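You operate a simulated robot arm through the tools that you are given. There is no shell and no other tool.

You are at the controls of a simulated robot arm. One attempt, no reset.

JOB
Wind 200 tickets on firm brake, then on to 350 on medium.
Fine: set the brake knob ahead of each stretch; the roll must come out flat; leave it on the spindle.

The check looks at the end state, three seconds after you hand in, the way a careful person would. Anything else that was tipped, shoved, dropped, spilled or broken makes it a failure.

ROBOT AND FRAMES
A 7-joint arm with a two-finger parallel gripper, fixed in place. Base frame: the origin is on the floor under the middle of its stand, x ahead of it, y to its left, z up. Units: m, rad, N and s.
With the tool pointing down near the work surface it reaches from about 0.42 to 0.9 m from the base axis. Its first joint turns from -2.496 to 2.496 rad. Payload 3 kg.
The TCP is the grasp point between the finger pads, 0.03 m short of the fingertips. In the tool frame z runs along the fingers and y along their closing line. The gripper opens to 0.094 m. The fingers are 0.028 m wide and 0.01 m thick; the gripper's body (0.05 by 0.096 m) begins 0.055 m behind the TCP.
Orientation is told as [roll, pitch, yaw] about the base's x, y, z axes, in that order, counted from this pose: with the fingers straight down and closing along the base's y, the tool's x points along the base's -x, its y along +y and its z along -z.

CONTROLS
- The arm moves only by the tool play_rows. Its argument "rows" is a list of rows, each a list of 7 numbers: the shift along the base's x, y, z in m, then the turn, a rotation vector about the base's x, y, z in rad, then the gripper command, from -1 (shut) to 1 (fully open), values between in proportion. In form: [[tx, ty, tz, ax, ay, az, fingers], ...]. A call has 1 to 20 rows; each row is the pose to reach, as a shift and turn from the pose commanded when the call began. A row lasts 0.2 s, in which the tool goes at most 0.05 m and 0.15 rad; a call with a longer step from one row to the next is refused whole, and so is a gripper value outside its range. Where a pose cannot be reached the arm comes as near as it can. A force on the tool above 40 N (or 10 N above the force at the start of the call, whichever is more), or a blocked arm, ends the call early, and 0.2 s more pass. Each finger travels about 0.072 m/s and halts on what it meets, pressing with about 25 N; the grip force reading is that of the motor and also rises with nothing between the fingers. The clock runs only during rows and for 0.2 s after the last one: add rows that repeat a pose to give the fingers time. It gives the time, the measured TCP pose, the force on the tool (base axes), the opening and the grip force at its end, in the units of the frame above (readings bear some noise), with the torque about the TCP (base axes, N m) and any sound that the robot's microphone picked up.
- Cameras (640 x 400 px; columns grow to the right, rows downward): "scene" is fixed at [0.3979, -0.5004, 1.6338]; the picture's right is [0.57, -0.82, 0.00], its down [-0.73, -0.50, -0.47] and it looks along [0.39, 0.27, -0.88] (base axes); focal length 218 px, centre (320, 200). "wrist" rides on the gripper at [0.076, 0.014, -0.103] in the tool frame; the picture's right is [-0.18, 0.98, 0.00], its down [-0.75, -0.14, -0.64] and it looks along [-0.63, -0.12, 0.77] (tool axes); focal length 243 px, centre (320, 200). There is no depth. A picture from a camera that has moved, and an enlarged one, comes with that camera's place and axes in the base frame and with its lens.
- get_image(camera): a new picture of that camera. It takes no simulated time.
- enlarge(camera, box): a new picture of the part [left, top, right, bottom] of that camera's present view, enlarged. It takes no simulated time.
- hand_in(): hands the job in; it is judged then, once.

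Nothing tells you positions but the pictures and the camera data. Unless the task says otherwise, let go and move clear before handing in.

The tools are called after ">>>" as a command line: name --pt "numbers of a row" for each row, then --argument value for the rest, lists and objects as JSON in quotes. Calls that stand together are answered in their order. play_rows: Moves the arm, as the interface text tells. Its arguments: {"type":"object","properties":{"rows":{"type":"array","items":{"type":"array","items":{"type":"number"}}}},"required":["rows"]} The other tools are called the same way: get_image (camera) takes a picture; enlarge (camera, box) takes an enlarged picture of a part of a camera's view; hand_in () hands the job in.

At the start:

```text
time_s: 0.0
tcp_pos: [0.6486, -0.043, 1.2049]
ee_rot: [0.0, 0.0, -0.001]
wrist_force: [-0.2, 0.7, -0.3]
moment: [0.01, 0.03, 0.0]
finger_gap: 0.0942
grasp_force: 0.2
```

scene: 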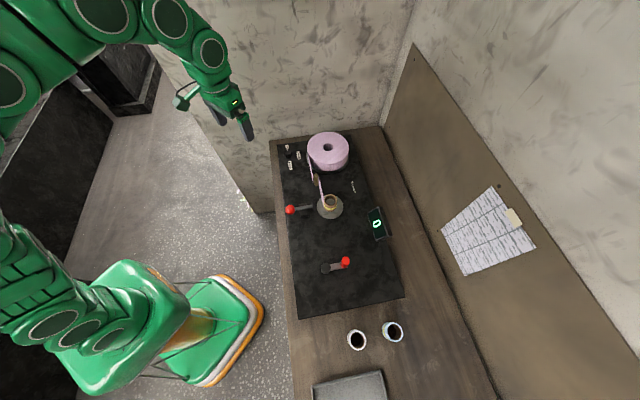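
wrist: 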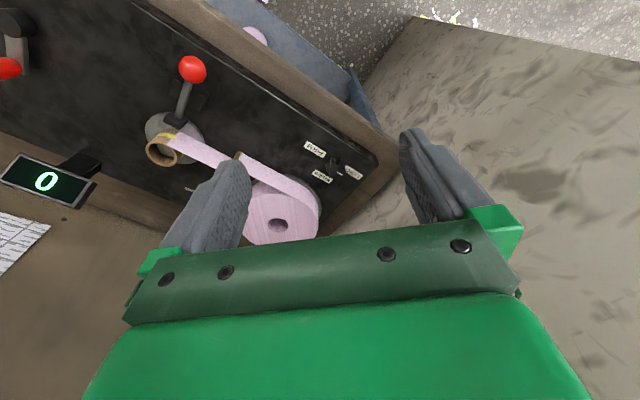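

I see a dark panel on a bench with a pink paper roll, a spindle, two red-knobbed handles, a counter display reading 0, and a brake knob with labels. I'll take enlarged views before moving anything.

>>> enlarge --camera "scene" --box '[260, 120, 420, 220]'

>>> enlarge --camera "scene" --box '[260, 200, 420, 300]'

>>> enlarge --camera "scene" --box '[420, 170, 560, 290]'

>>> enlarge --camera "wrist" --box '[130, 40, 390, 200]'

>>> enlarge --camera "wrist" --box '[0, 0, 240, 150]'

>>> enlarge --camera "scene" --box '[265, 135, 345, 185]'

```text
4.00 times, centred on (340, 170) of scene
camera zoom: at [0.3979, -0.5004, 1.6338], right [0.57, -0.82, 0.0], down [-0.73, -0.5, -0.47], along [0.39, 0.27, -0.88], focal length 874 px, centre (240, 320)
```

zoom: 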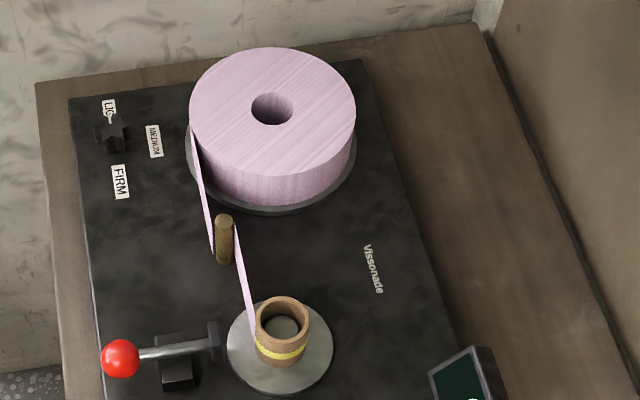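

```text
4.00 times, centred on (340, 250) of scene
camera zoom: at [0.3979, -0.5004, 1.6338], right [0.57, -0.82, 0.0], down [-0.73, -0.5, -0.47], along [0.39, 0.27, -0.88], focal length 874 px, centre (240, 0)
```

zoom: 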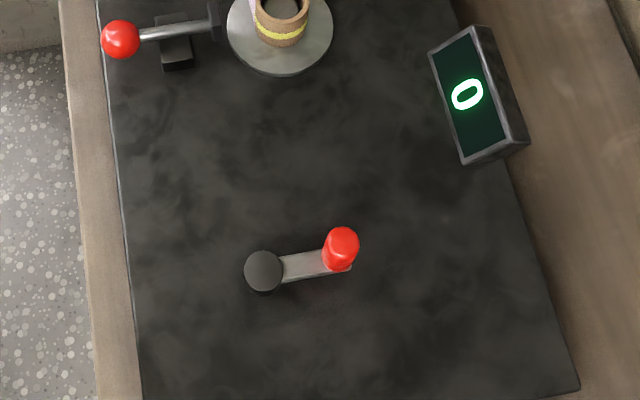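

```text
3.33 times, centred on (490, 230) of scene
camera zoom: at [0.3979, -0.5004, 1.6338], right [0.57, -0.82, 0.0], down [-0.73, -0.5, -0.47], along [0.39, 0.27, -0.88], focal length 728 px, centre (-247, 100)
```

zoom: 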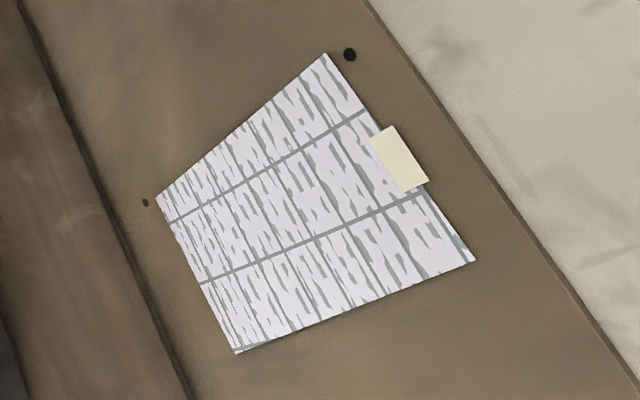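

```text
2.46 times, centred on (260, 120) of wrist
camera zoom: at [0.5721, -0.0294, 1.3077], right [0.18, 0.98, 0.0], down [0.75, -0.14, 0.64], along [0.63, -0.12, -0.77], focal length 597 px, centre (468, 397)
```

zoom: 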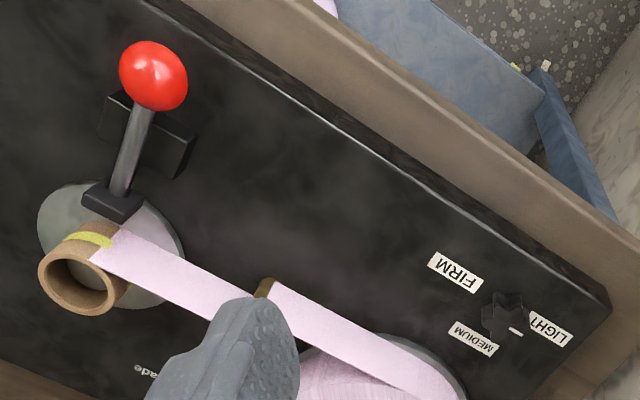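

```text
2.67 times, centred on (120, 75) of wrist
camera zoom: at [0.5721, -0.0294, 1.3077], right [0.18, 0.98, 0.0], down [0.75, -0.14, 0.64], along [0.63, -0.12, -0.77], focal length 647 px, centre (853, 533)
```

zoom: 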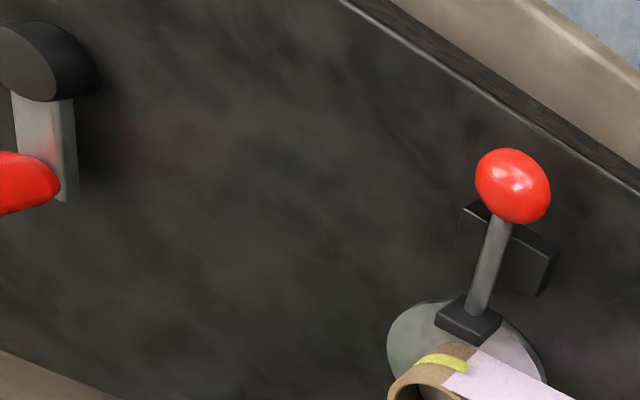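

```text
8.00 times, centred on (305, 160) of scene
camera zoom: at [0.3979, -0.5004, 1.6338], right [0.57, -0.82, 0.0], down [-0.73, -0.5, -0.47], along [0.39, 0.27, -0.88], focal length 1747 px, centre (440, 520)
```

zoom: 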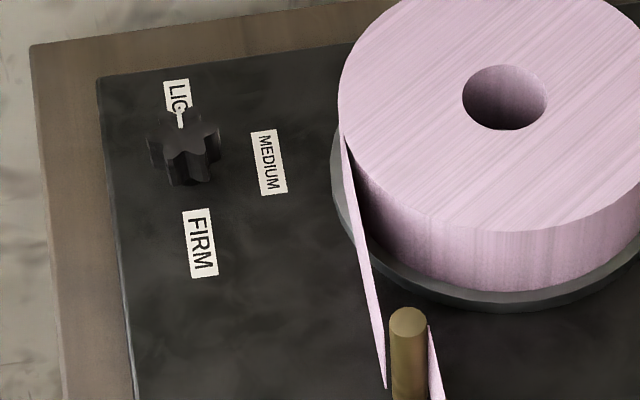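

The brake knob (at about x 0.82, y -0.05) points to LIGHT. The crank is near (0.53, -0.43), the take-up core near (0.74, -0.31), and a second red-ball lever is near (0.62, -0.22). I'll move above the lever and core for a closer look, staying high.

>>> play_rows --pt "-0.02 -0.03 -0.01 0 0 0 1" --pt "-0.04 -0.07 -0.03 0 0 0 1" --pt "-0.06 -0.11 -0.05 0 0 0 1" --pt "-0.08 -0.15 -0.07 0 0 0 1" --pt "-0.09 -0.19 -0.09 0 0 0 1" --pt "-0.1 -0.21 -0.11 0 0 0 1" --pt "-0.1 -0.21 -0.11 0 0 0 1"

>>> get_image --camera "wrist"

>>> enlarge --camera "wrist" --box '[200, 40, 440, 190]'

```text
time_s: 1.6
tcp_pos: [0.5495, -0.2524, 1.0926]
ee_rot: [0.0, -0.001, 0.001]
wrist_force: [0.1, 0.4, -1.1]
moment: [-0.04, -0.01, -0.01]
finger_gap: 0.0939
grasp_force: 0.0
```

```text
taken
camera wrist: at [0.4726, -0.2379, 1.1957], right [0.18, 0.98, 0.0], down [0.75, -0.14, 0.64], along [0.63, -0.12, -0.77], focal length 243 px, centre (320, 200)
```

wrist: 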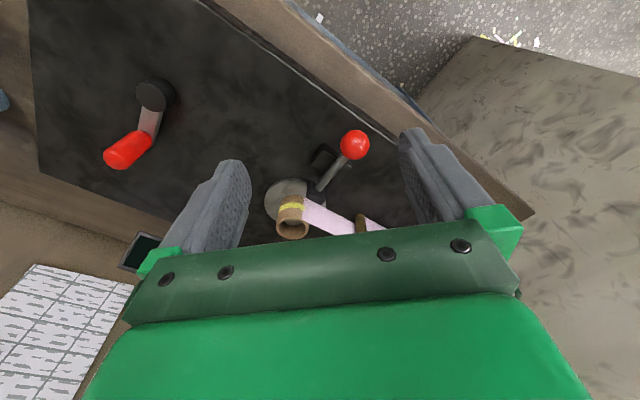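

```text
2.67 times, centred on (320, 115) of wrist
camera zoom: at [0.4726, -0.2379, 1.1957], right [0.18, 0.98, 0.0], down [0.75, -0.14, 0.64], along [0.63, -0.12, -0.77], focal length 647 px, centre (320, 427)
```

zoom: 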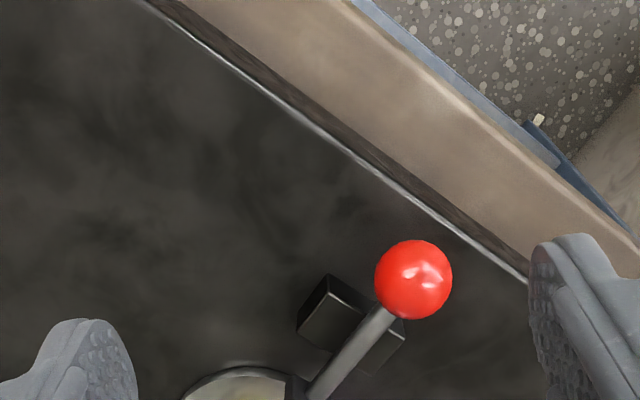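

The lever sits right beside the take-up core. I'll shift forward so the core and lever pad fall in the clear part of the wrist view.

>>> play_rows --pt "0.04 -0.01 0 0 0 0 1" --pt "0.08 -0.015 -0.01 0 0 0 1" --pt "0.12 -0.02 -0.02 0 0 0 1" --pt "0.145 -0.02 -0.03 0 0 0 1" --pt "0.145 -0.02 -0.03 0 0 0 1"

>>> get_image --camera "wrist"

>>> enlarge --camera "wrist" --box '[220, 60, 420, 185]'

```text
time_s: 2.8
tcp_pos: [0.6933, -0.2733, 1.0659]
ee_rot: [0.001, -0.002, 0.0]
wrist_force: [0.5, -0.9, 0.1]
moment: [0.0, -0.06, 0.04]
finger_gap: 0.0938
grasp_force: 0.2
```

```text
taken
camera wrist: at [0.6172, -0.2601, 1.1685], right [0.18, 0.98, 0.0], down [0.75, -0.14, 0.64], along [0.63, -0.12, -0.77], focal length 243 px, centre (320, 200)
```

wrist: 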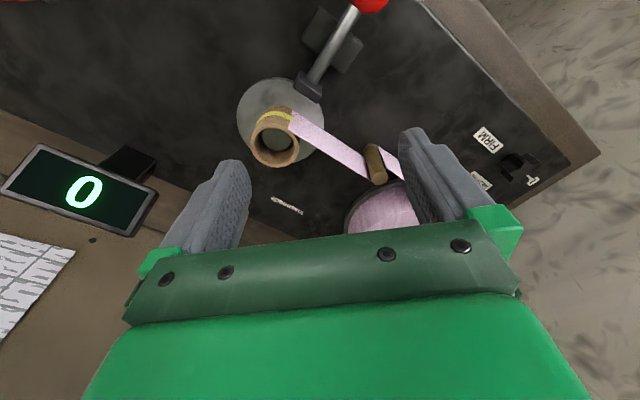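

```text
3.20 times, centred on (320, 122) of wrist
camera zoom: at [0.6172, -0.2601, 1.1685], right [0.18, 0.98, 0.0], down [0.75, -0.14, 0.64], along [0.63, -0.12, -0.77], focal length 776 px, centre (320, 448)
```

zoom: 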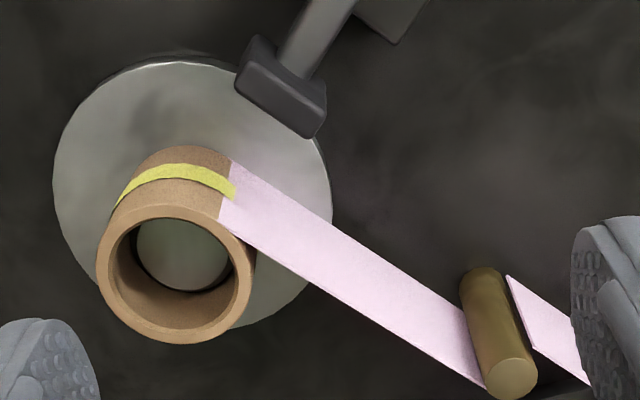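

The lever's black pad hangs at about core-top height at the rim of the spindle's disc, and I want to know how it moves. I'll zoom in on it from both cameras.

>>> enlarge --camera "scene" --box '[280, 190, 344, 230]'

>>> enlarge --camera "wrist" --box '[270, 0, 398, 80]'

>>> get_image --camera "scene"

```text
10.00 times, centred on (312, 210) of scene
camera zoom: at [0.3979, -0.5004, 1.6338], right [0.57, -0.82, 0.0], down [-0.73, -0.5, -0.47], along [0.39, 0.27, -0.88], focal length 2184 px, centre (400, 100)
```

zoom: 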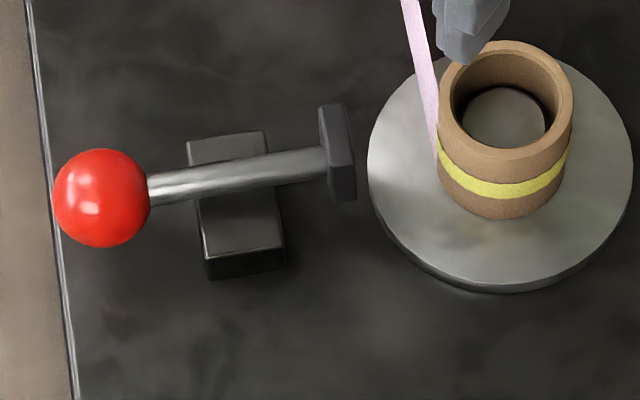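

```text
5.00 times, centred on (334, 40) of wrist
camera zoom: at [0.6172, -0.2601, 1.1685], right [0.18, 0.98, 0.0], down [0.75, -0.14, 0.64], along [0.63, -0.12, -0.77], focal length 1213 px, centre (250, 1000)
```

zoom: 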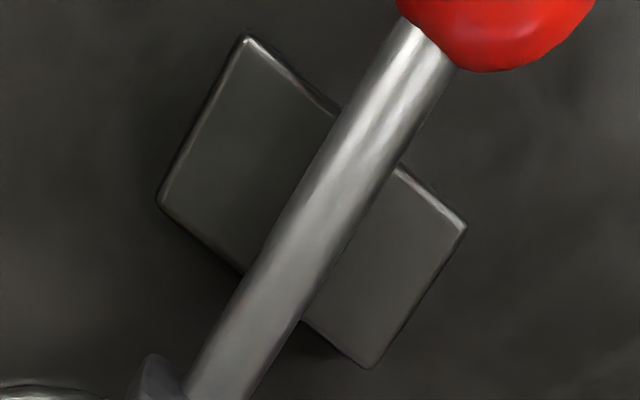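

```text
taken
```

scene: 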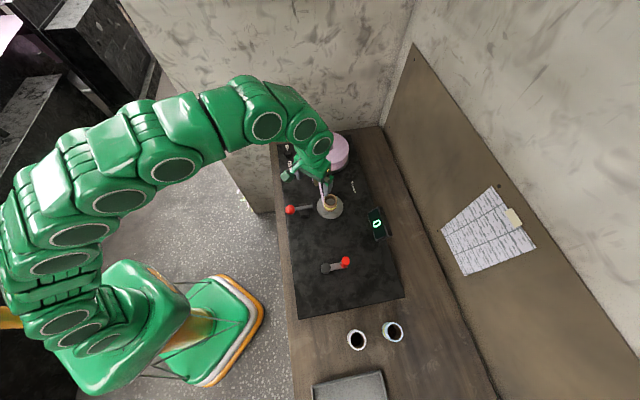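

The lever is a push-rod whose pad faces the core, and I'll leave it alone for now. Next I go above the brake knob to get its position and pointer angle.

>>> play_rows --pt "0.02 0.04 0.005 0 0 0 1" --pt "0.04 0.08 0.005 0 0 0 1" --pt "0.06 0.12 0.005 0 0 0 1" --pt "0.08 0.16 0.005 0 0 0 1" --pt "0.095 0.2 0.005 0 0 0 1" --pt "0.107 0.228 0.005 0 0 0 1" --pt "0.107 0.228 0.005 0 0 0 1"

>>> get_image --camera "wrist"

>>> enlarge --camera "wrist" --box '[220, 60, 420, 185]'

```text
time_s: 4.4
tcp_pos: [0.7991, -0.0461, 1.0702]
ee_rot: [0.0, -0.001, -0.001]
wrist_force: [-0.8, 0.7, 0.3]
moment: [-0.01, 0.01, 0.02]
finger_gap: 0.0938
grasp_force: 0.0
```

```text
taken
camera wrist: at [0.724, -0.033, 1.1736], right [0.18, 0.98, 0.0], down [0.75, -0.14, 0.64], along [0.63, -0.12, -0.77], focal length 243 px, centre (320, 200)
```

wrist: 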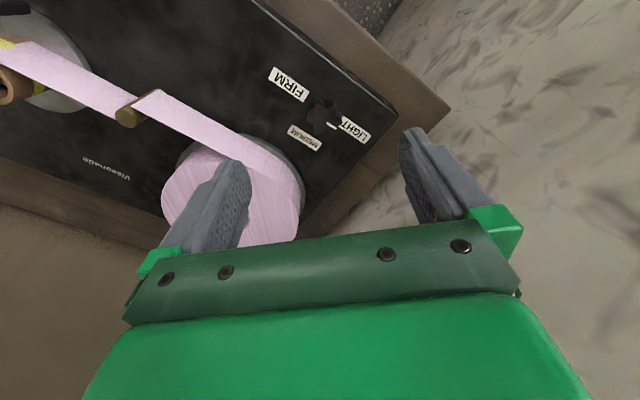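

```text
3.20 times, centred on (320, 122) of wrist
camera zoom: at [0.724, -0.033, 1.1736], right [0.18, 0.98, 0.0], down [0.75, -0.14, 0.64], along [0.63, -0.12, -0.77], focal length 776 px, centre (320, 448)
```

zoom: 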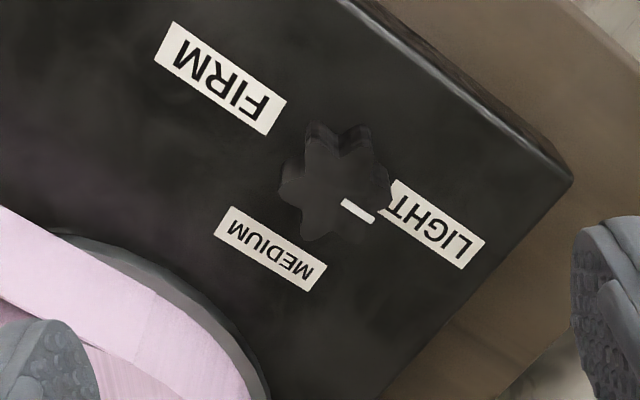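

The knob's top centre is at about (0.821, -0.048, 0.925) and the panel surface is at z of about 0.898. The pointer is at +45° (LIGHT), with MEDIUM at -45° and FIRM at -135°, so I need to turn it clockwise. I'll zoom in on the knob's lobes to choose a grip angle.

>>> enlarge --camera "wrist" --box '[292, 85, 356, 125]'

>>> enlarge --camera "scene" --box '[270, 135, 334, 175]'

```text
10.00 times, centred on (324, 105) of wrist
camera zoom: at [0.724, -0.033, 1.1736], right [0.18, 0.98, 0.0], down [0.75, -0.14, 0.64], along [0.63, -0.12, -0.77], focal length 2426 px, centre (280, 1150)
```

zoom: 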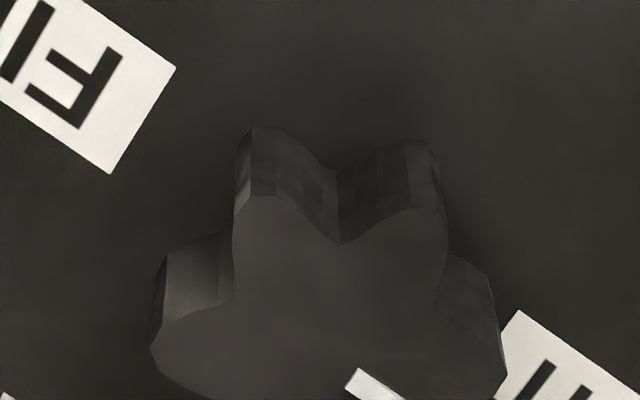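

```text
10.00 times, centred on (302, 155) of scene
camera zoom: at [0.3979, -0.5004, 1.6338], right [0.57, -0.82, 0.0], down [-0.73, -0.5, -0.47], along [0.39, 0.27, -0.88], focal length 2184 px, centre (500, 650)
```

zoom: 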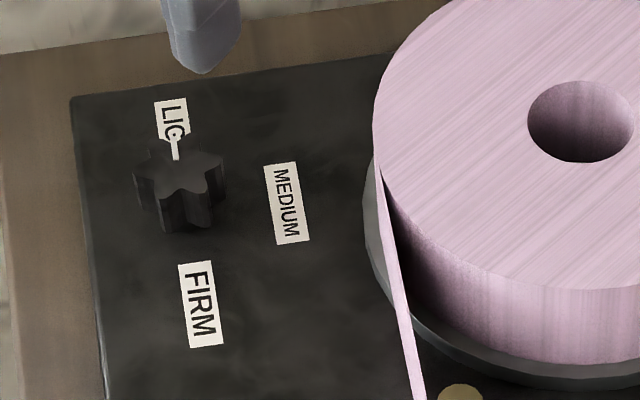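

The knob centre is at about (0.823, -0.047) and its six lobes sit at 15° plus multiples of 60°. A yaw of +75° puts the pads flat across lobe pairs. I'll rotate at height with the fingers partly open, then check alignment.

>>> play_rows --pt "0.005 0 0 0 0 0.145 0.3" --pt "0.01 0 0 0 0 0.29 0.3" --pt "0.015 0 0 0 0 0.435 0.3" --pt "0.02 0 0 0 0 0.58 0.3" --pt "0.024 -0.001 0 0 0 0.725 0.3" --pt "0.024 -0.001 0 0 0 0.87 0.3" --pt "0.024 -0.001 0 0 0 1.015 0.3" --pt "0.024 -0.001 0 0 0 1.16 0.3" --pt "0.024 -0.001 0 0 0 1.309 0.3" --pt "0.024 -0.001 -0.04 0 0 1.309 0.3" --pt "0.024 -0.001 -0.07 0 0 1.309 0.3" --pt "0.024 -0.001 -0.07 0 0 1.309 0.3"

>>> get_image --camera "wrist"

>>> enlarge --camera "scene" --box '[260, 120, 388, 200]'

```text
time_s: 7.0
tcp_pos: [0.8223, -0.0446, 1.0006]
ee_rot: [0.0, -0.001, 1.31]
wrist_force: [-0.7, 0.6, -0.5]
moment: [0.0, 0.0, -0.01]
finger_gap: 0.061
grasp_force: 0.0
```

```text
taken
camera wrist: at [0.7898, -0.1152, 1.1029], right [-0.9, 0.43, 0.0], down [0.33, 0.69, 0.64], along [0.28, 0.58, -0.77], focal length 243 px, centre (320, 200)
```

wrist: 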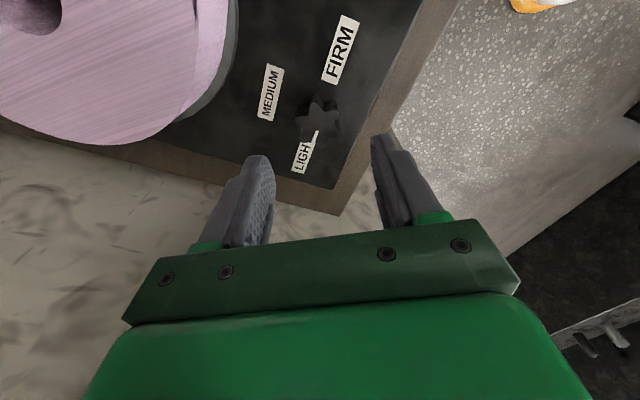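

```text
5.00 times, centred on (324, 160) of scene
camera zoom: at [0.3979, -0.5004, 1.6338], right [0.57, -0.82, 0.0], down [-0.73, -0.5, -0.47], along [0.39, 0.27, -0.88], focal length 1092 px, centre (300, 400)
```

zoom: 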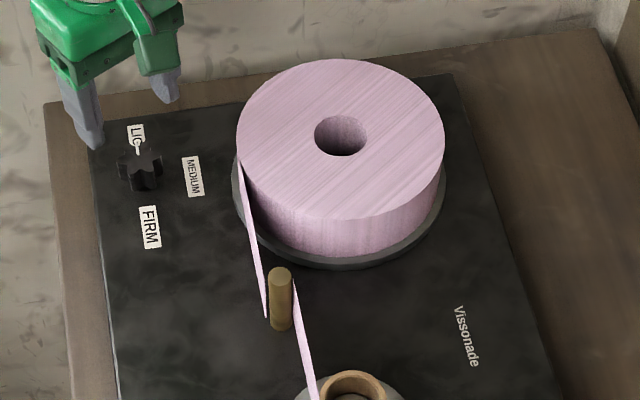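

>>> enlarge --camera "wrist" --box '[280, 90, 376, 150]'

```text
6.67 times, centred on (328, 120) of wrist
camera zoom: at [0.7898, -0.1152, 1.1029], right [-0.9, 0.43, 0.0], down [0.33, 0.69, 0.64], along [0.28, 0.58, -0.77], focal length 1618 px, centre (267, 733)
```

zoom: 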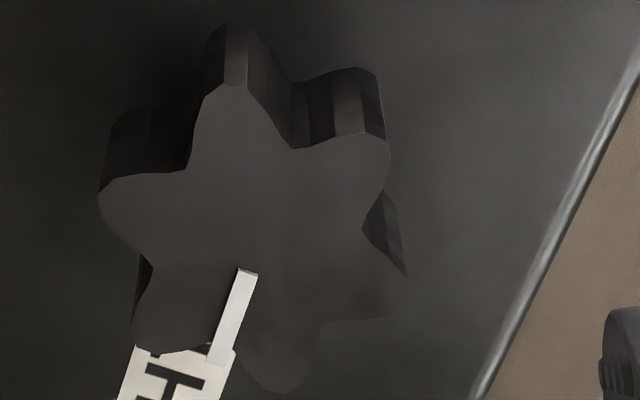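

Alignment is good, with the knob centred at about (0.824, -0.047). I'll descend and close on it.

>>> play_rows --pt "0 -0.001 -0.025 0 0 0 0.3" --pt "0 -0.001 -0.045 0 0 0 0.3" --pt "0 -0.001 -0.065 0 0 0 0.3" --pt "0 -0.001 -0.065 0 0 0 0.3" --pt "0 -0.001 -0.065 0 0 0 0.1" --pt "0 -0.001 -0.065 0 0 0 -0.1" --pt "0 -0.001 -0.065 0 0 0 -0.3" --pt "0 -0.001 -0.065 0 0 0 -0.4" --pt "0 -0.001 -0.065 0 0 0 -0.4"

>>> get_image --camera "wrist"

>>> enlarge --camera "scene" --box '[260, 120, 356, 180]'

```text
time_s: 9.0
tcp_pos: [0.8245, -0.0459, 0.9336]
ee_rot: [-0.002, -0.002, 1.309]
wrist_force: [18.7, -2.2, -4.9]
moment: [0.13, -0.04, 0.01]
finger_gap: 0.037
grasp_force: 44.7
```

```text
taken
camera wrist: at [0.7904, -0.1161, 1.0373], right [-0.9, 0.43, 0.0], down [0.33, 0.69, 0.64], along [0.28, 0.58, -0.77], focal length 243 px, centre (320, 200)
```

wrist: 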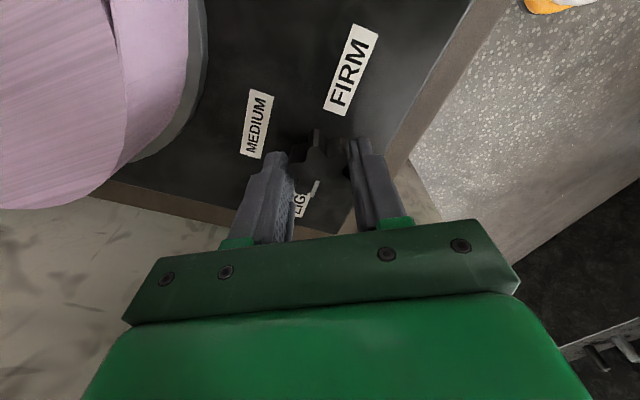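

```text
6.67 times, centred on (308, 150) of scene
camera zoom: at [0.3979, -0.5004, 1.6338], right [0.57, -0.82, 0.0], down [-0.73, -0.5, -0.47], along [0.39, 0.27, -0.88], focal length 1456 px, centre (400, 533)
```

zoom: 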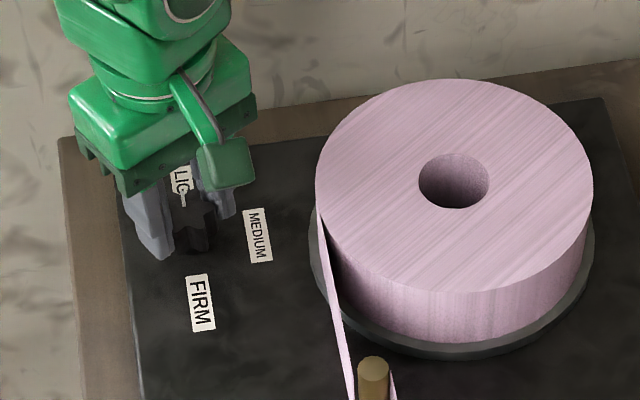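

The grip is on the knob with a gap of 0.037, and a small sideways load of about 19 N suggests I'm 1–2 mm off centre. I'll nudge to centre it.

>>> play_rows --pt "0.001 0 0 0 0 0 -0.4" --pt "0.0015 -0.0003 0 0 0 0 -0.4"

```text
time_s: 9.6
tcp_pos: [0.8245, -0.0458, 0.9352]
ee_rot: [0.003, 0.001, 1.312]
wrist_force: [-14.0, 3.7, 3.4]
moment: [0.36, -0.08, 0.02]
finger_gap: 0.0369
grasp_force: 44.8
```

>>> play_rows --pt "-0.0007 0.0002 0 0 0 0 -0.3" --pt "-0.0007 0.0002 0 0 0 0 -0.3"

```text
time_s: 10.2
tcp_pos: [0.8247, -0.046, 0.9347]
ee_rot: [0.002, -0.002, 1.311]
wrist_force: [-26.4, 6.7, 6.7]
moment: [0.15, 0.39, 0.03]
finger_gap: 0.0369
grasp_force: 44.7
```

>>> play_rows --pt "0 0 0 0 0 0 -0.3" --pt "0 0 0 0 0 0 -0.3" --pt "0 0 0 0 0 0 -0.3"

```text
time_s: 11.0
tcp_pos: [0.8236, -0.0458, 0.9349]
ee_rot: [0.001, -0.002, 1.31]
wrist_force: [-36.5, 12.0, 6.0]
moment: [0.09, 0.59, -0.02]
finger_gap: 0.0367
grasp_force: 44.7
```

>>> play_rows --pt "-0.0008 0.0002 0 0 0 0 -0.3" --pt "-0.0008 0.0002 0 0 0 0 -0.3" --pt "-0.0008 0.0002 0 0 0 0 -0.3"

```text
time_s: 11.8
tcp_pos: [0.8234, -0.0455, 0.9351]
ee_rot: [-0.001, -0.002, 1.311]
wrist_force: [-13.3, 16.7, 4.6]
moment: [0.46, 0.75, 0.0]
finger_gap: 0.0367
grasp_force: 44.8
```

>>> play_rows --pt "-0.0003 0.0008 0 0 0 0 -0.3" --pt "-0.0003 0.0008 0 0 0 0 -0.3" --pt "-0.0003 0.0008 0 0 0 0 -0.3"

```text
time_s: 12.6
tcp_pos: [0.8244, -0.0451, 0.9354]
ee_rot: [-0.001, 0.001, 1.31]
wrist_force: [0.6, 2.5, -4.5]
moment: [0.96, 0.03, 0.01]
finger_gap: 0.0366
grasp_force: 44.7
```

The load is balanced now. I'll start turning the knob clockwise (negative yaw) in a modest chunk and watch the forces.

>>> play_rows --pt "0 0 0 0 0 -0.1 -0.3" --pt "0 0 0 0 0 -0.2 -0.3" --pt "0 0 0 0 0 -0.3 -0.3" --pt "0 0 0 0 0 -0.4 -0.3" --pt "0 0 0 0 0 -0.4 -0.3"

>>> enlarge --camera "scene" --box '[260, 120, 356, 180]'

```text
time_s: 13.8
tcp_pos: [0.8227, -0.0457, 0.9347]
ee_rot: [-0.002, -0.001, 0.909]
wrist_force: [22.7, 1.6, -6.8]
moment: [-0.3, 0.1, -0.03]
finger_gap: 0.0368
grasp_force: 44.9
```

```text
6.67 times, centred on (308, 150) of scene
camera zoom: at [0.3979, -0.5004, 1.6338], right [0.57, -0.82, 0.0], down [-0.73, -0.5, -0.47], along [0.39, 0.27, -0.88], focal length 1456 px, centre (400, 533)
```

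zoom: 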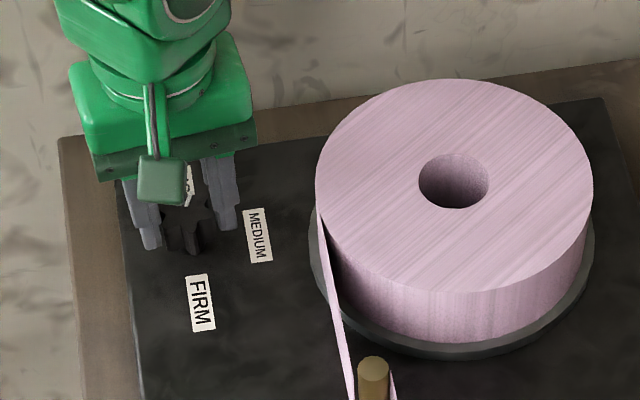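

The knob is turning smoothly with little torque. I'll keep going with a small centring correction.

>>> play_rows --pt "0.0006 0 0 0 0 -0.1 -0.3" --pt "0.0008 0 0 0 0 -0.2 -0.3" --pt "0.0008 0 0 0 0 -0.3 -0.3" --pt "0.0008 0 0 0 0 -0.4 -0.3" --pt "0.0008 0 0 0 0 -0.4 -0.3"

```text
time_s: 15.0
tcp_pos: [0.8238, -0.0452, 0.9352]
ee_rot: [0.001, 0.001, 0.51]
wrist_force: [-11.9, 5.7, 0.5]
moment: [0.27, -0.13, -0.01]
finger_gap: 0.0369
grasp_force: 44.7
```

>>> play_rows --pt "-0.0003 0.0002 0 0 0 -0.1 -0.3" --pt "-0.0003 0.0002 0 0 0 -0.2 -0.3" --pt "-0.0003 0.0002 0 0 0 -0.3 -0.3" --pt "-0.0003 0.0002 0 0 0 -0.4 -0.3" --pt "-0.0003 0.0002 0 0 0 -0.4 -0.3"

>>> enlarge --camera "scene" --box '[260, 120, 356, 180]'

>>> get_image --camera "wrist"

```text
time_s: 16.2
tcp_pos: [0.8235, -0.0456, 0.9345]
ee_rot: [0.0, 0.001, 0.111]
wrist_force: [-29.1, 4.8, 5.6]
moment: [0.36, 1.01, 0.0]
finger_gap: 0.0369
grasp_force: 45.3
```

```text
6.67 times, centred on (308, 150) of scene
camera zoom: at [0.3979, -0.5004, 1.6338], right [0.57, -0.82, 0.0], down [-0.73, -0.5, -0.47], along [0.39, 0.27, -0.88], focal length 1456 px, centre (400, 533)
```

zoom: 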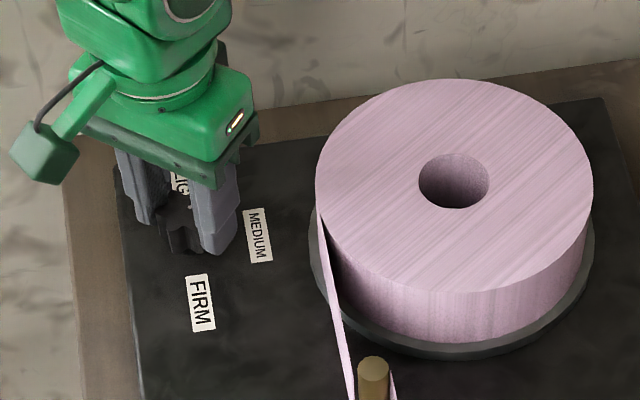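

```text
taken
camera wrist: at [0.7469, -0.0405, 1.0375], right [0.08, 1.0, 0.0], down [0.76, -0.06, 0.64], along [0.64, -0.05, -0.77], focal length 243 px, centre (320, 200)
```

wrist: 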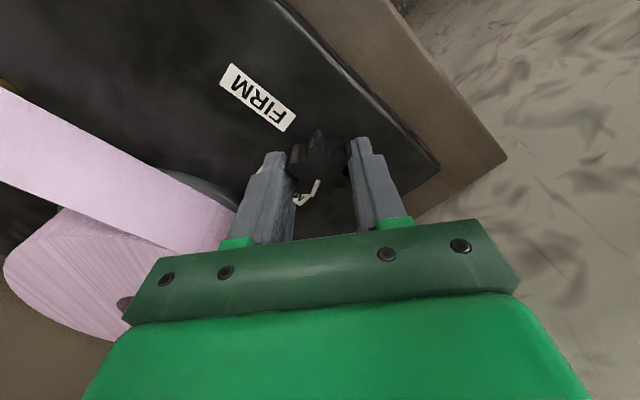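

The pointer is turning with the gripper. I'll carry on toward FIRM with small corrections.

>>> play_rows --pt "-0.0006 0.0002 0 0 0 -0.1 -0.3" --pt "-0.0007 0.0002 0 0 0 -0.2 -0.3" --pt "-0.0007 0.0002 0 0 0 -0.3 -0.3" --pt "-0.0007 0.0002 0 0 0 -0.4 -0.3" --pt "-0.0007 0.0002 0 0 0 -0.4 -0.3"

```text
time_s: 17.4
tcp_pos: [0.8238, -0.0454, 0.9347]
ee_rot: [0.001, 0.0, -0.29]
wrist_force: [-11.4, -1.3, -7.8]
moment: [0.42, -0.2, 0.03]
finger_gap: 0.0364
grasp_force: 44.9
```

>>> play_rows --pt "-0.0004 0 0 0 0 -0.1 -0.3" --pt "-0.0004 0 0 0 0 -0.2 -0.3" --pt "-0.0004 0 0 0 0 -0.3 -0.3" --pt "-0.0004 0 0 0 0 -0.4 -0.3" --pt "-0.0004 0 0 0 0 -0.4 -0.3"

>>> get_image --camera "wrist"

```text
time_s: 18.6
tcp_pos: [0.8251, -0.046, 0.9348]
ee_rot: [0.0, -0.003, -0.691]
wrist_force: [19.5, -7.9, -18.6]
moment: [-0.99, -0.67, 0.04]
finger_gap: 0.0367
grasp_force: 44.9
```

```text
taken
camera wrist: at [0.7743, 0.0132, 1.0374], right [0.77, 0.64, 0.0], down [0.49, -0.59, 0.64], along [0.41, -0.49, -0.77], focal length 243 px, centre (320, 200)
```

wrist: 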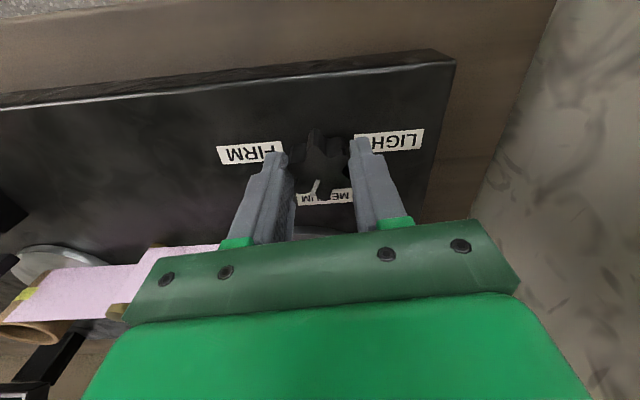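

>>> play_rows --pt "0.0004 -0.0003 -0.0004 0 0 -0.1 -0.3" --pt "0.0004 -0.0003 -0.0005 0 0 -0.2 -0.3" --pt "0.0004 -0.0003 -0.0005 0 0 -0.3 -0.3" --pt "0.0004 -0.0003 -0.0005 0 0 -0.4 -0.3" --pt "0.0004 -0.0003 -0.0005 0 0 -0.4 -0.3"

```text
time_s: 19.8
tcp_pos: [0.8241, -0.0458, 0.9354]
ee_rot: [-0.001, 0.0, -1.091]
wrist_force: [17.6, -3.0, -0.3]
moment: [-0.55, -0.13, -0.03]
finger_gap: 0.0367
grasp_force: 45.0
```

>>> play_rows --pt "0.0004 0 0 0 0 -0.1 -0.3" --pt "0.0004 0 0 0 0 -0.2 -0.3" --pt "0.0004 0 0 0 0 -0.3 -0.3" --pt "0.0004 0 0 0 0 -0.4 -0.3" --pt "0.0004 0 0 0 0 -0.4 -0.3"

>>> get_image --camera "wrist"

```text
time_s: 21.0
tcp_pos: [0.8242, -0.0454, 0.9333]
ee_rot: [0.001, 0.0, -1.49]
wrist_force: [-10.6, 4.7, 17.2]
moment: [0.47, 0.13, 0.02]
finger_gap: 0.0367
grasp_force: 45.2
```

```text
taken
camera wrist: at [0.8321, 0.0305, 1.0375], right [0.99, -0.11, 0.0], down [-0.08, -0.76, 0.64], along [-0.07, -0.64, -0.77], focal length 243 px, centre (320, 200)
```

wrist: 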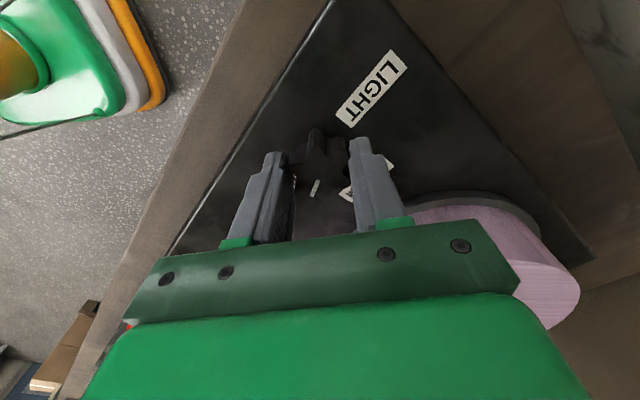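

>>> play_rows --pt "-0.0002 0 0 0 0 -0.1 -0.3" --pt "-0.0002 0 0 0 0 -0.2 -0.3" --pt "-0.0002 0 0 0 0 -0.3 -0.3" --pt "-0.0002 0 0 0 0 -0.34 -0.3" --pt "-0.0002 0 0 0 0 -0.34 -0.3"

>>> get_image --camera "wrist"

>>> enlarge --camera "wrist" --box '[270, 110, 390, 220]'

```text
time_s: 22.3
tcp_pos: [0.8241, -0.0465, 0.9351]
ee_rot: [-0.002, 0.0, -1.832]
wrist_force: [-14.4, -2.1, 11.5]
moment: [0.26, -0.32, 0.14]
finger_gap: 0.0369
grasp_force: 44.7
stopped in row 5: the force on the tool passed its limit at 40 N (the readings are from after the stop); the commanded pose is now the measured one
```

```text
taken
camera wrist: at [0.8576, 0.0235, 1.0373], right [0.9, -0.43, 0.0], down [-0.33, -0.69, 0.64], along [-0.28, -0.58, -0.77], focal length 243 px, centre (320, 200)
```

wrist: 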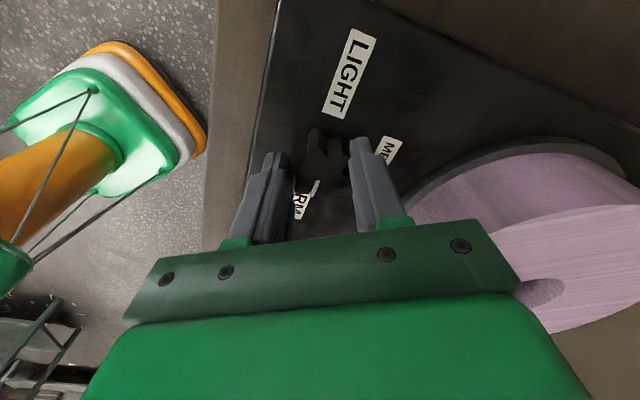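

```text
3.64 times, centred on (330, 165) of wrist
camera zoom: at [0.8576, 0.0235, 1.0373], right [0.9, -0.43, 0.0], down [-0.33, -0.69, 0.64], along [-0.28, -0.58, -0.77], focal length 882 px, centre (284, 327)
```

zoom: 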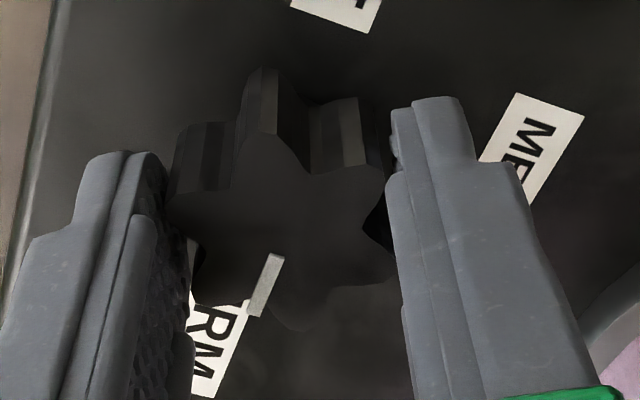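

The pointer now lines up with FIRM, and it seems to be at its end stop. I'll open the fingers and rise straight up, then verify.

>>> play_rows --pt "0 0 0 0 0 0 0.0" --pt "0 0 0 0 0 0 0.3" --pt "0 0 0 0 0 0 0.3" --pt "0 0 0 0 0 0 0.3" --pt "0 0 0.03 0 0 0 0.3" --pt "0 0 0.07 0 0 0 0.3" --pt "0 0 0.11 0 0 0 0.3" --pt "0 0 0.14 0 0 0 0.3" --pt "0 0 0.14 0 0 0 0.3"

>>> get_image --camera "wrist"

>>> enlarge --camera "scene" --box '[260, 120, 356, 180]'

```text
time_s: 24.3
tcp_pos: [0.8231, -0.0474, 1.0737]
ee_rot: [-0.002, 0.0, -1.831]
wrist_force: [1.1, 0.4, -0.1]
moment: [0.01, 0.03, 0.0]
finger_gap: 0.061
grasp_force: 0.1
```

```text
taken
camera wrist: at [0.8564, 0.0214, 1.1761], right [0.9, -0.43, 0.0], down [-0.33, -0.69, 0.64], along [-0.28, -0.58, -0.77], focal length 243 px, centre (320, 200)
```

wrist: 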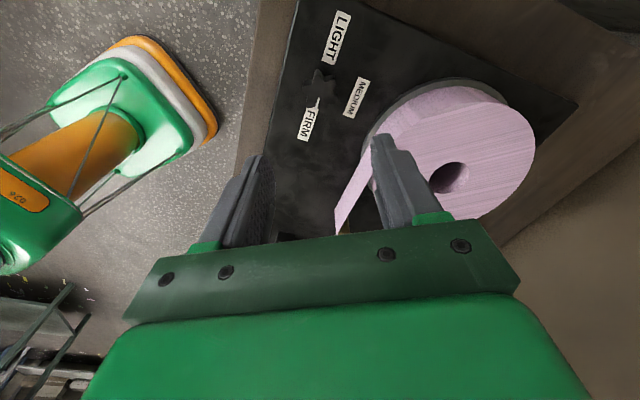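

```text
6.67 times, centred on (308, 150) of scene
camera zoom: at [0.3979, -0.5004, 1.6338], right [0.57, -0.82, 0.0], down [-0.73, -0.5, -0.47], along [0.39, 0.27, -0.88], focal length 1456 px, centre (400, 533)
```

zoom: 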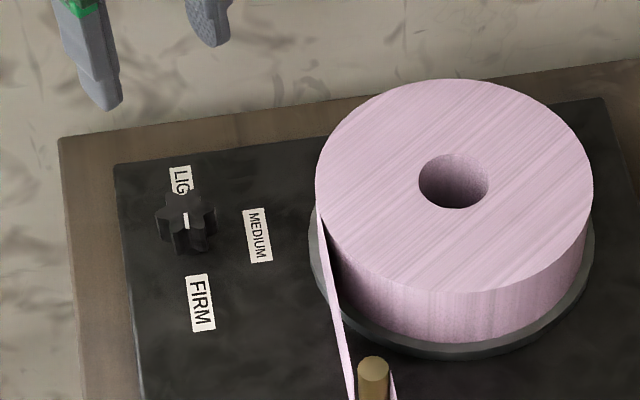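

The brake is at FIRM. Next I move over the crank handle, near (0.567, -0.478), and turn the wrist back to a neutral yaw.

>>> play_rows --pt "-0.02 -0.035 0.01 0 0 0.1 0.3" --pt "-0.045 -0.075 0.02 0 0 0.2 0.3" --pt "-0.07 -0.115 0.02 0 0 0.3 0.3" --pt "-0.095 -0.155 0.02 0 0 0.4 0.3" --pt "-0.12 -0.195 0.02 0 0 0.5 0.3" --pt "-0.145 -0.235 0.02 0 0 0.6 0.3" --pt "-0.17 -0.275 0.02 0 0 0.7 0.3" --pt "-0.195 -0.315 0.02 0 0 0.8 0.3" --pt "-0.22 -0.355 0.02 0 0 0.9 0.3" --pt "-0.24 -0.395 0.01 0 0 1.0 0.3" --pt "-0.256 -0.43 0.0 0 0 1.13 0.3" --pt "-0.256 -0.43 0.0 0 0 1.13 0.3"

>>> get_image --camera "wrist"

>>> enlarge --camera "wrist" --box '[220, 60, 420, 185]'

>>> get_image --camera "scene"

```text
time_s: 26.9
tcp_pos: [0.5691, -0.4762, 1.0762]
ee_rot: [-0.001, -0.002, -0.701]
wrist_force: [-0.4, 0.3, 0.5]
moment: [-0.02, -0.01, 0.0]
finger_gap: 0.061
grasp_force: 0.2
```

```text
taken
camera wrist: at [0.5199, -0.4171, 1.1774], right [0.77, 0.63, 0.0], down [0.49, -0.59, 0.64], along [0.41, -0.5, -0.77], focal length 243 px, centre (320, 200)
```

wrist: 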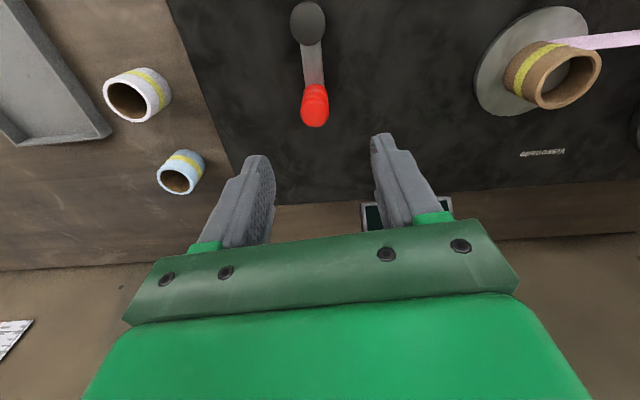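

```text
3.20 times, centred on (320, 122) of wrist
camera zoom: at [0.5199, -0.4171, 1.1774], right [0.77, 0.63, 0.0], down [0.49, -0.59, 0.64], along [0.41, -0.5, -0.77], focal length 776 px, centre (320, 448)
```

zoom: 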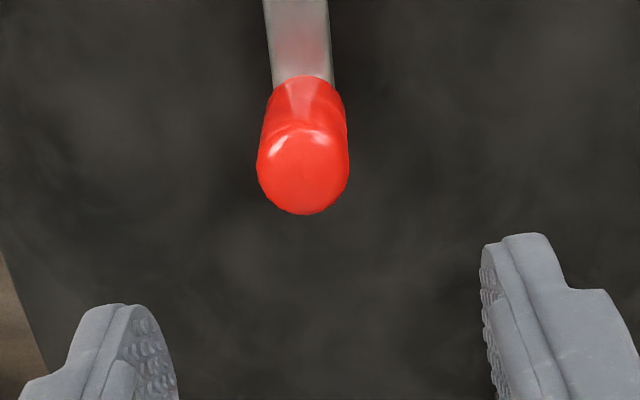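

```text
taken
```

scene: 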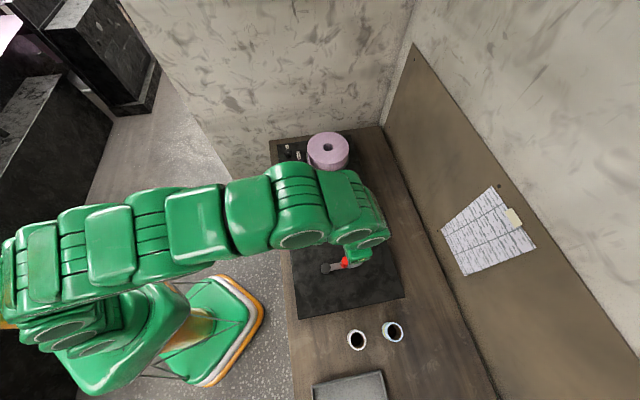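

The crank handle is a vertical red grip, with its axis at about (0.562, -0.476), its top at z of about 0.983 and a diameter of about 28 mm. I need the hub centre precisely, so I'll enlarge it.

>>> enlarge --camera "wrist" --box '[256, 0, 384, 80]'

>>> enlarge --camera "wrist" --box '[256, 60, 384, 140]'

>>> enlarge --camera "scene" --box '[300, 240, 364, 280]'

```text
5.00 times, centred on (320, 40) of wrist
camera zoom: at [0.5199, -0.4171, 1.1774], right [0.77, 0.63, 0.0], down [0.49, -0.59, 0.64], along [0.41, -0.5, -0.77], focal length 1213 px, centre (320, 1000)
```

zoom: 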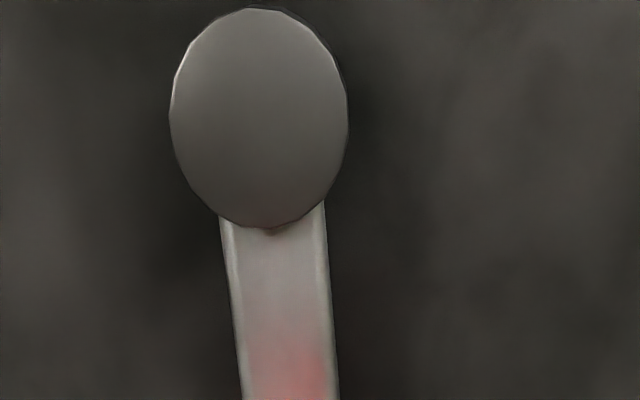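

```text
5.00 times, centred on (320, 100) of wrist
camera zoom: at [0.5199, -0.4171, 1.1774], right [0.77, 0.63, 0.0], down [0.49, -0.59, 0.64], along [0.41, -0.5, -0.77], focal length 1213 px, centre (320, 700)
```

zoom: 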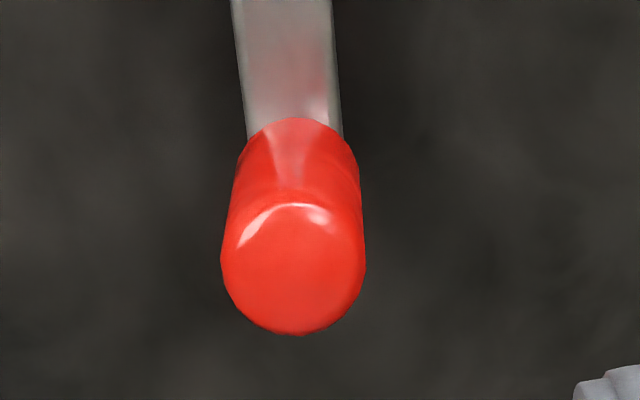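

```text
10.00 times, centred on (332, 260) of scene
camera zoom: at [0.3979, -0.5004, 1.6338], right [0.57, -0.82, 0.0], down [-0.73, -0.5, -0.47], along [0.39, 0.27, -0.88], focal length 2184 px, centre (200, -400)
```

zoom: 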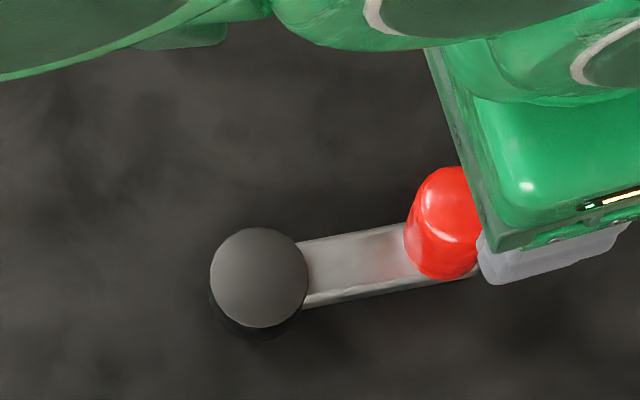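

Best fit puts the hub at (0.522, -0.437) and the handle axis at (0.564, -0.478), a radius of about 58 mm. The handle spans z 0.928–0.975. I'll descend with the fingers either side of the handle and close gently.

>>> play_rows --pt "-0.004 -0.0015 -0.03 0 0 0 0.3" --pt "-0.004 -0.0015 -0.06 0 0 0 0.3" --pt "-0.004 -0.0015 -0.09 0 0 0 0.3" --pt "-0.004 -0.0015 -0.107 0 0 0 0.3" --pt "-0.004 -0.0015 -0.107 0 0 0 0.3"

>>> get_image --camera "wrist"

>>> enlarge --camera "scene" --box '[300, 225, 396, 285]'

```text
time_s: 28.1
tcp_pos: [0.5636, -0.4755, 0.9679]
ee_rot: [-0.002, 0.0, -0.701]
wrist_force: [-0.2, 0.3, 0.7]
moment: [0.0, -0.04, 0.0]
finger_gap: 0.0608
grasp_force: 0.0
```

```text
taken
camera wrist: at [0.515, -0.4166, 1.0706], right [0.77, 0.63, 0.0], down [0.49, -0.59, 0.64], along [0.41, -0.5, -0.77], focal length 243 px, centre (320, 200)
```

wrist: 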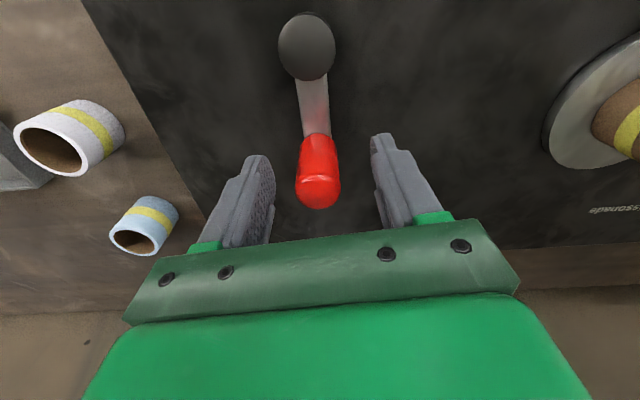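

```text
6.67 times, centred on (348, 255) of scene
camera zoom: at [0.3979, -0.5004, 1.6338], right [0.57, -0.82, 0.0], down [-0.73, -0.5, -0.47], along [0.39, 0.27, -0.88], focal length 1456 px, centre (133, -167)
```

zoom: 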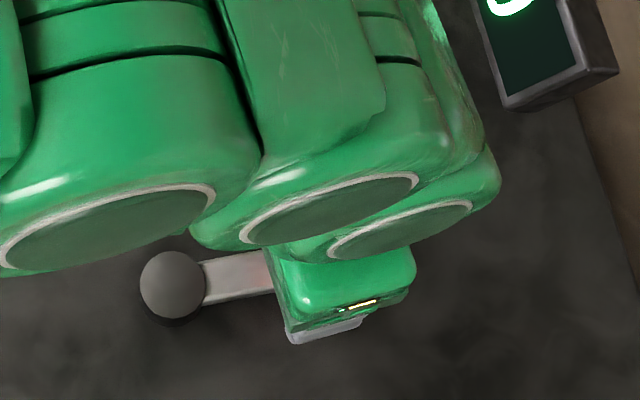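

The fingers straddle the handle properly. I'll close on it and check for side load.

>>> play_rows --pt "0 0 0 0 0 0 0.1" --pt "0 0 0 0 0 0 -0.1" --pt "0 0 0 0 0 0 -0.3" --pt "0 0 0 0 0 0 -0.5" --pt "0 0 0 0 0 0 -0.6" --pt "0 0 0 0 0 0 -0.6"

```text
time_s: 29.5
tcp_pos: [0.5643, -0.4769, 0.9685]
ee_rot: [-0.001, -0.003, -0.703]
wrist_force: [18.9, -16.5, -7.2]
moment: [-0.04, -0.51, 0.0]
finger_gap: 0.0255
grasp_force: 45.2
```

>>> play_rows --pt "0 0 0 0 0 0 -0.6" --pt "0 0 0 0 0 0 -0.6"

>>> enlarge --camera "scene" --box '[350, 190, 414, 250]'

>>> get_image --camera "wrist"

```text
time_s: 30.1
tcp_pos: [0.564, -0.4766, 0.968]
ee_rot: [-0.002, -0.003, -0.702]
wrist_force: [24.1, -21.9, -5.4]
moment: [0.12, -0.26, -0.06]
finger_gap: 0.0255
grasp_force: 45.3
```

```text
6.67 times, centred on (382, 220) of scene
camera zoom: at [0.3979, -0.5004, 1.6338], right [0.57, -0.82, 0.0], down [-0.73, -0.5, -0.47], along [0.39, 0.27, -0.88], focal length 1456 px, centre (-93, 67)
```

zoom: 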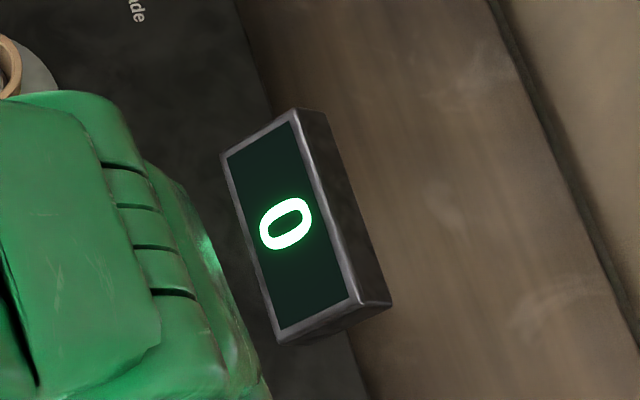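

```text
taken
camera wrist: at [0.5155, -0.4171, 1.0707], right [0.78, 0.63, 0.0], down [0.48, -0.59, 0.64], along [0.41, -0.5, -0.77], focal length 243 px, centre (320, 200)
```

wrist: 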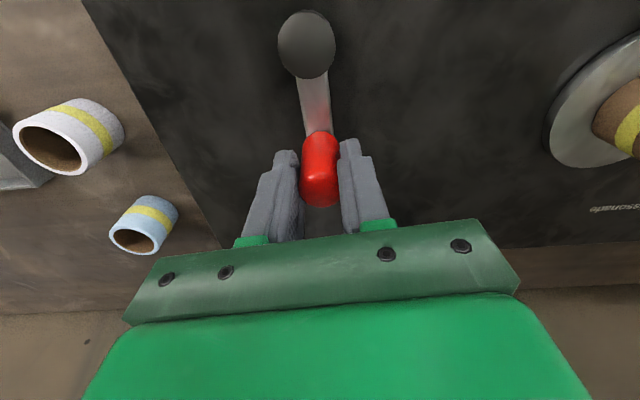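

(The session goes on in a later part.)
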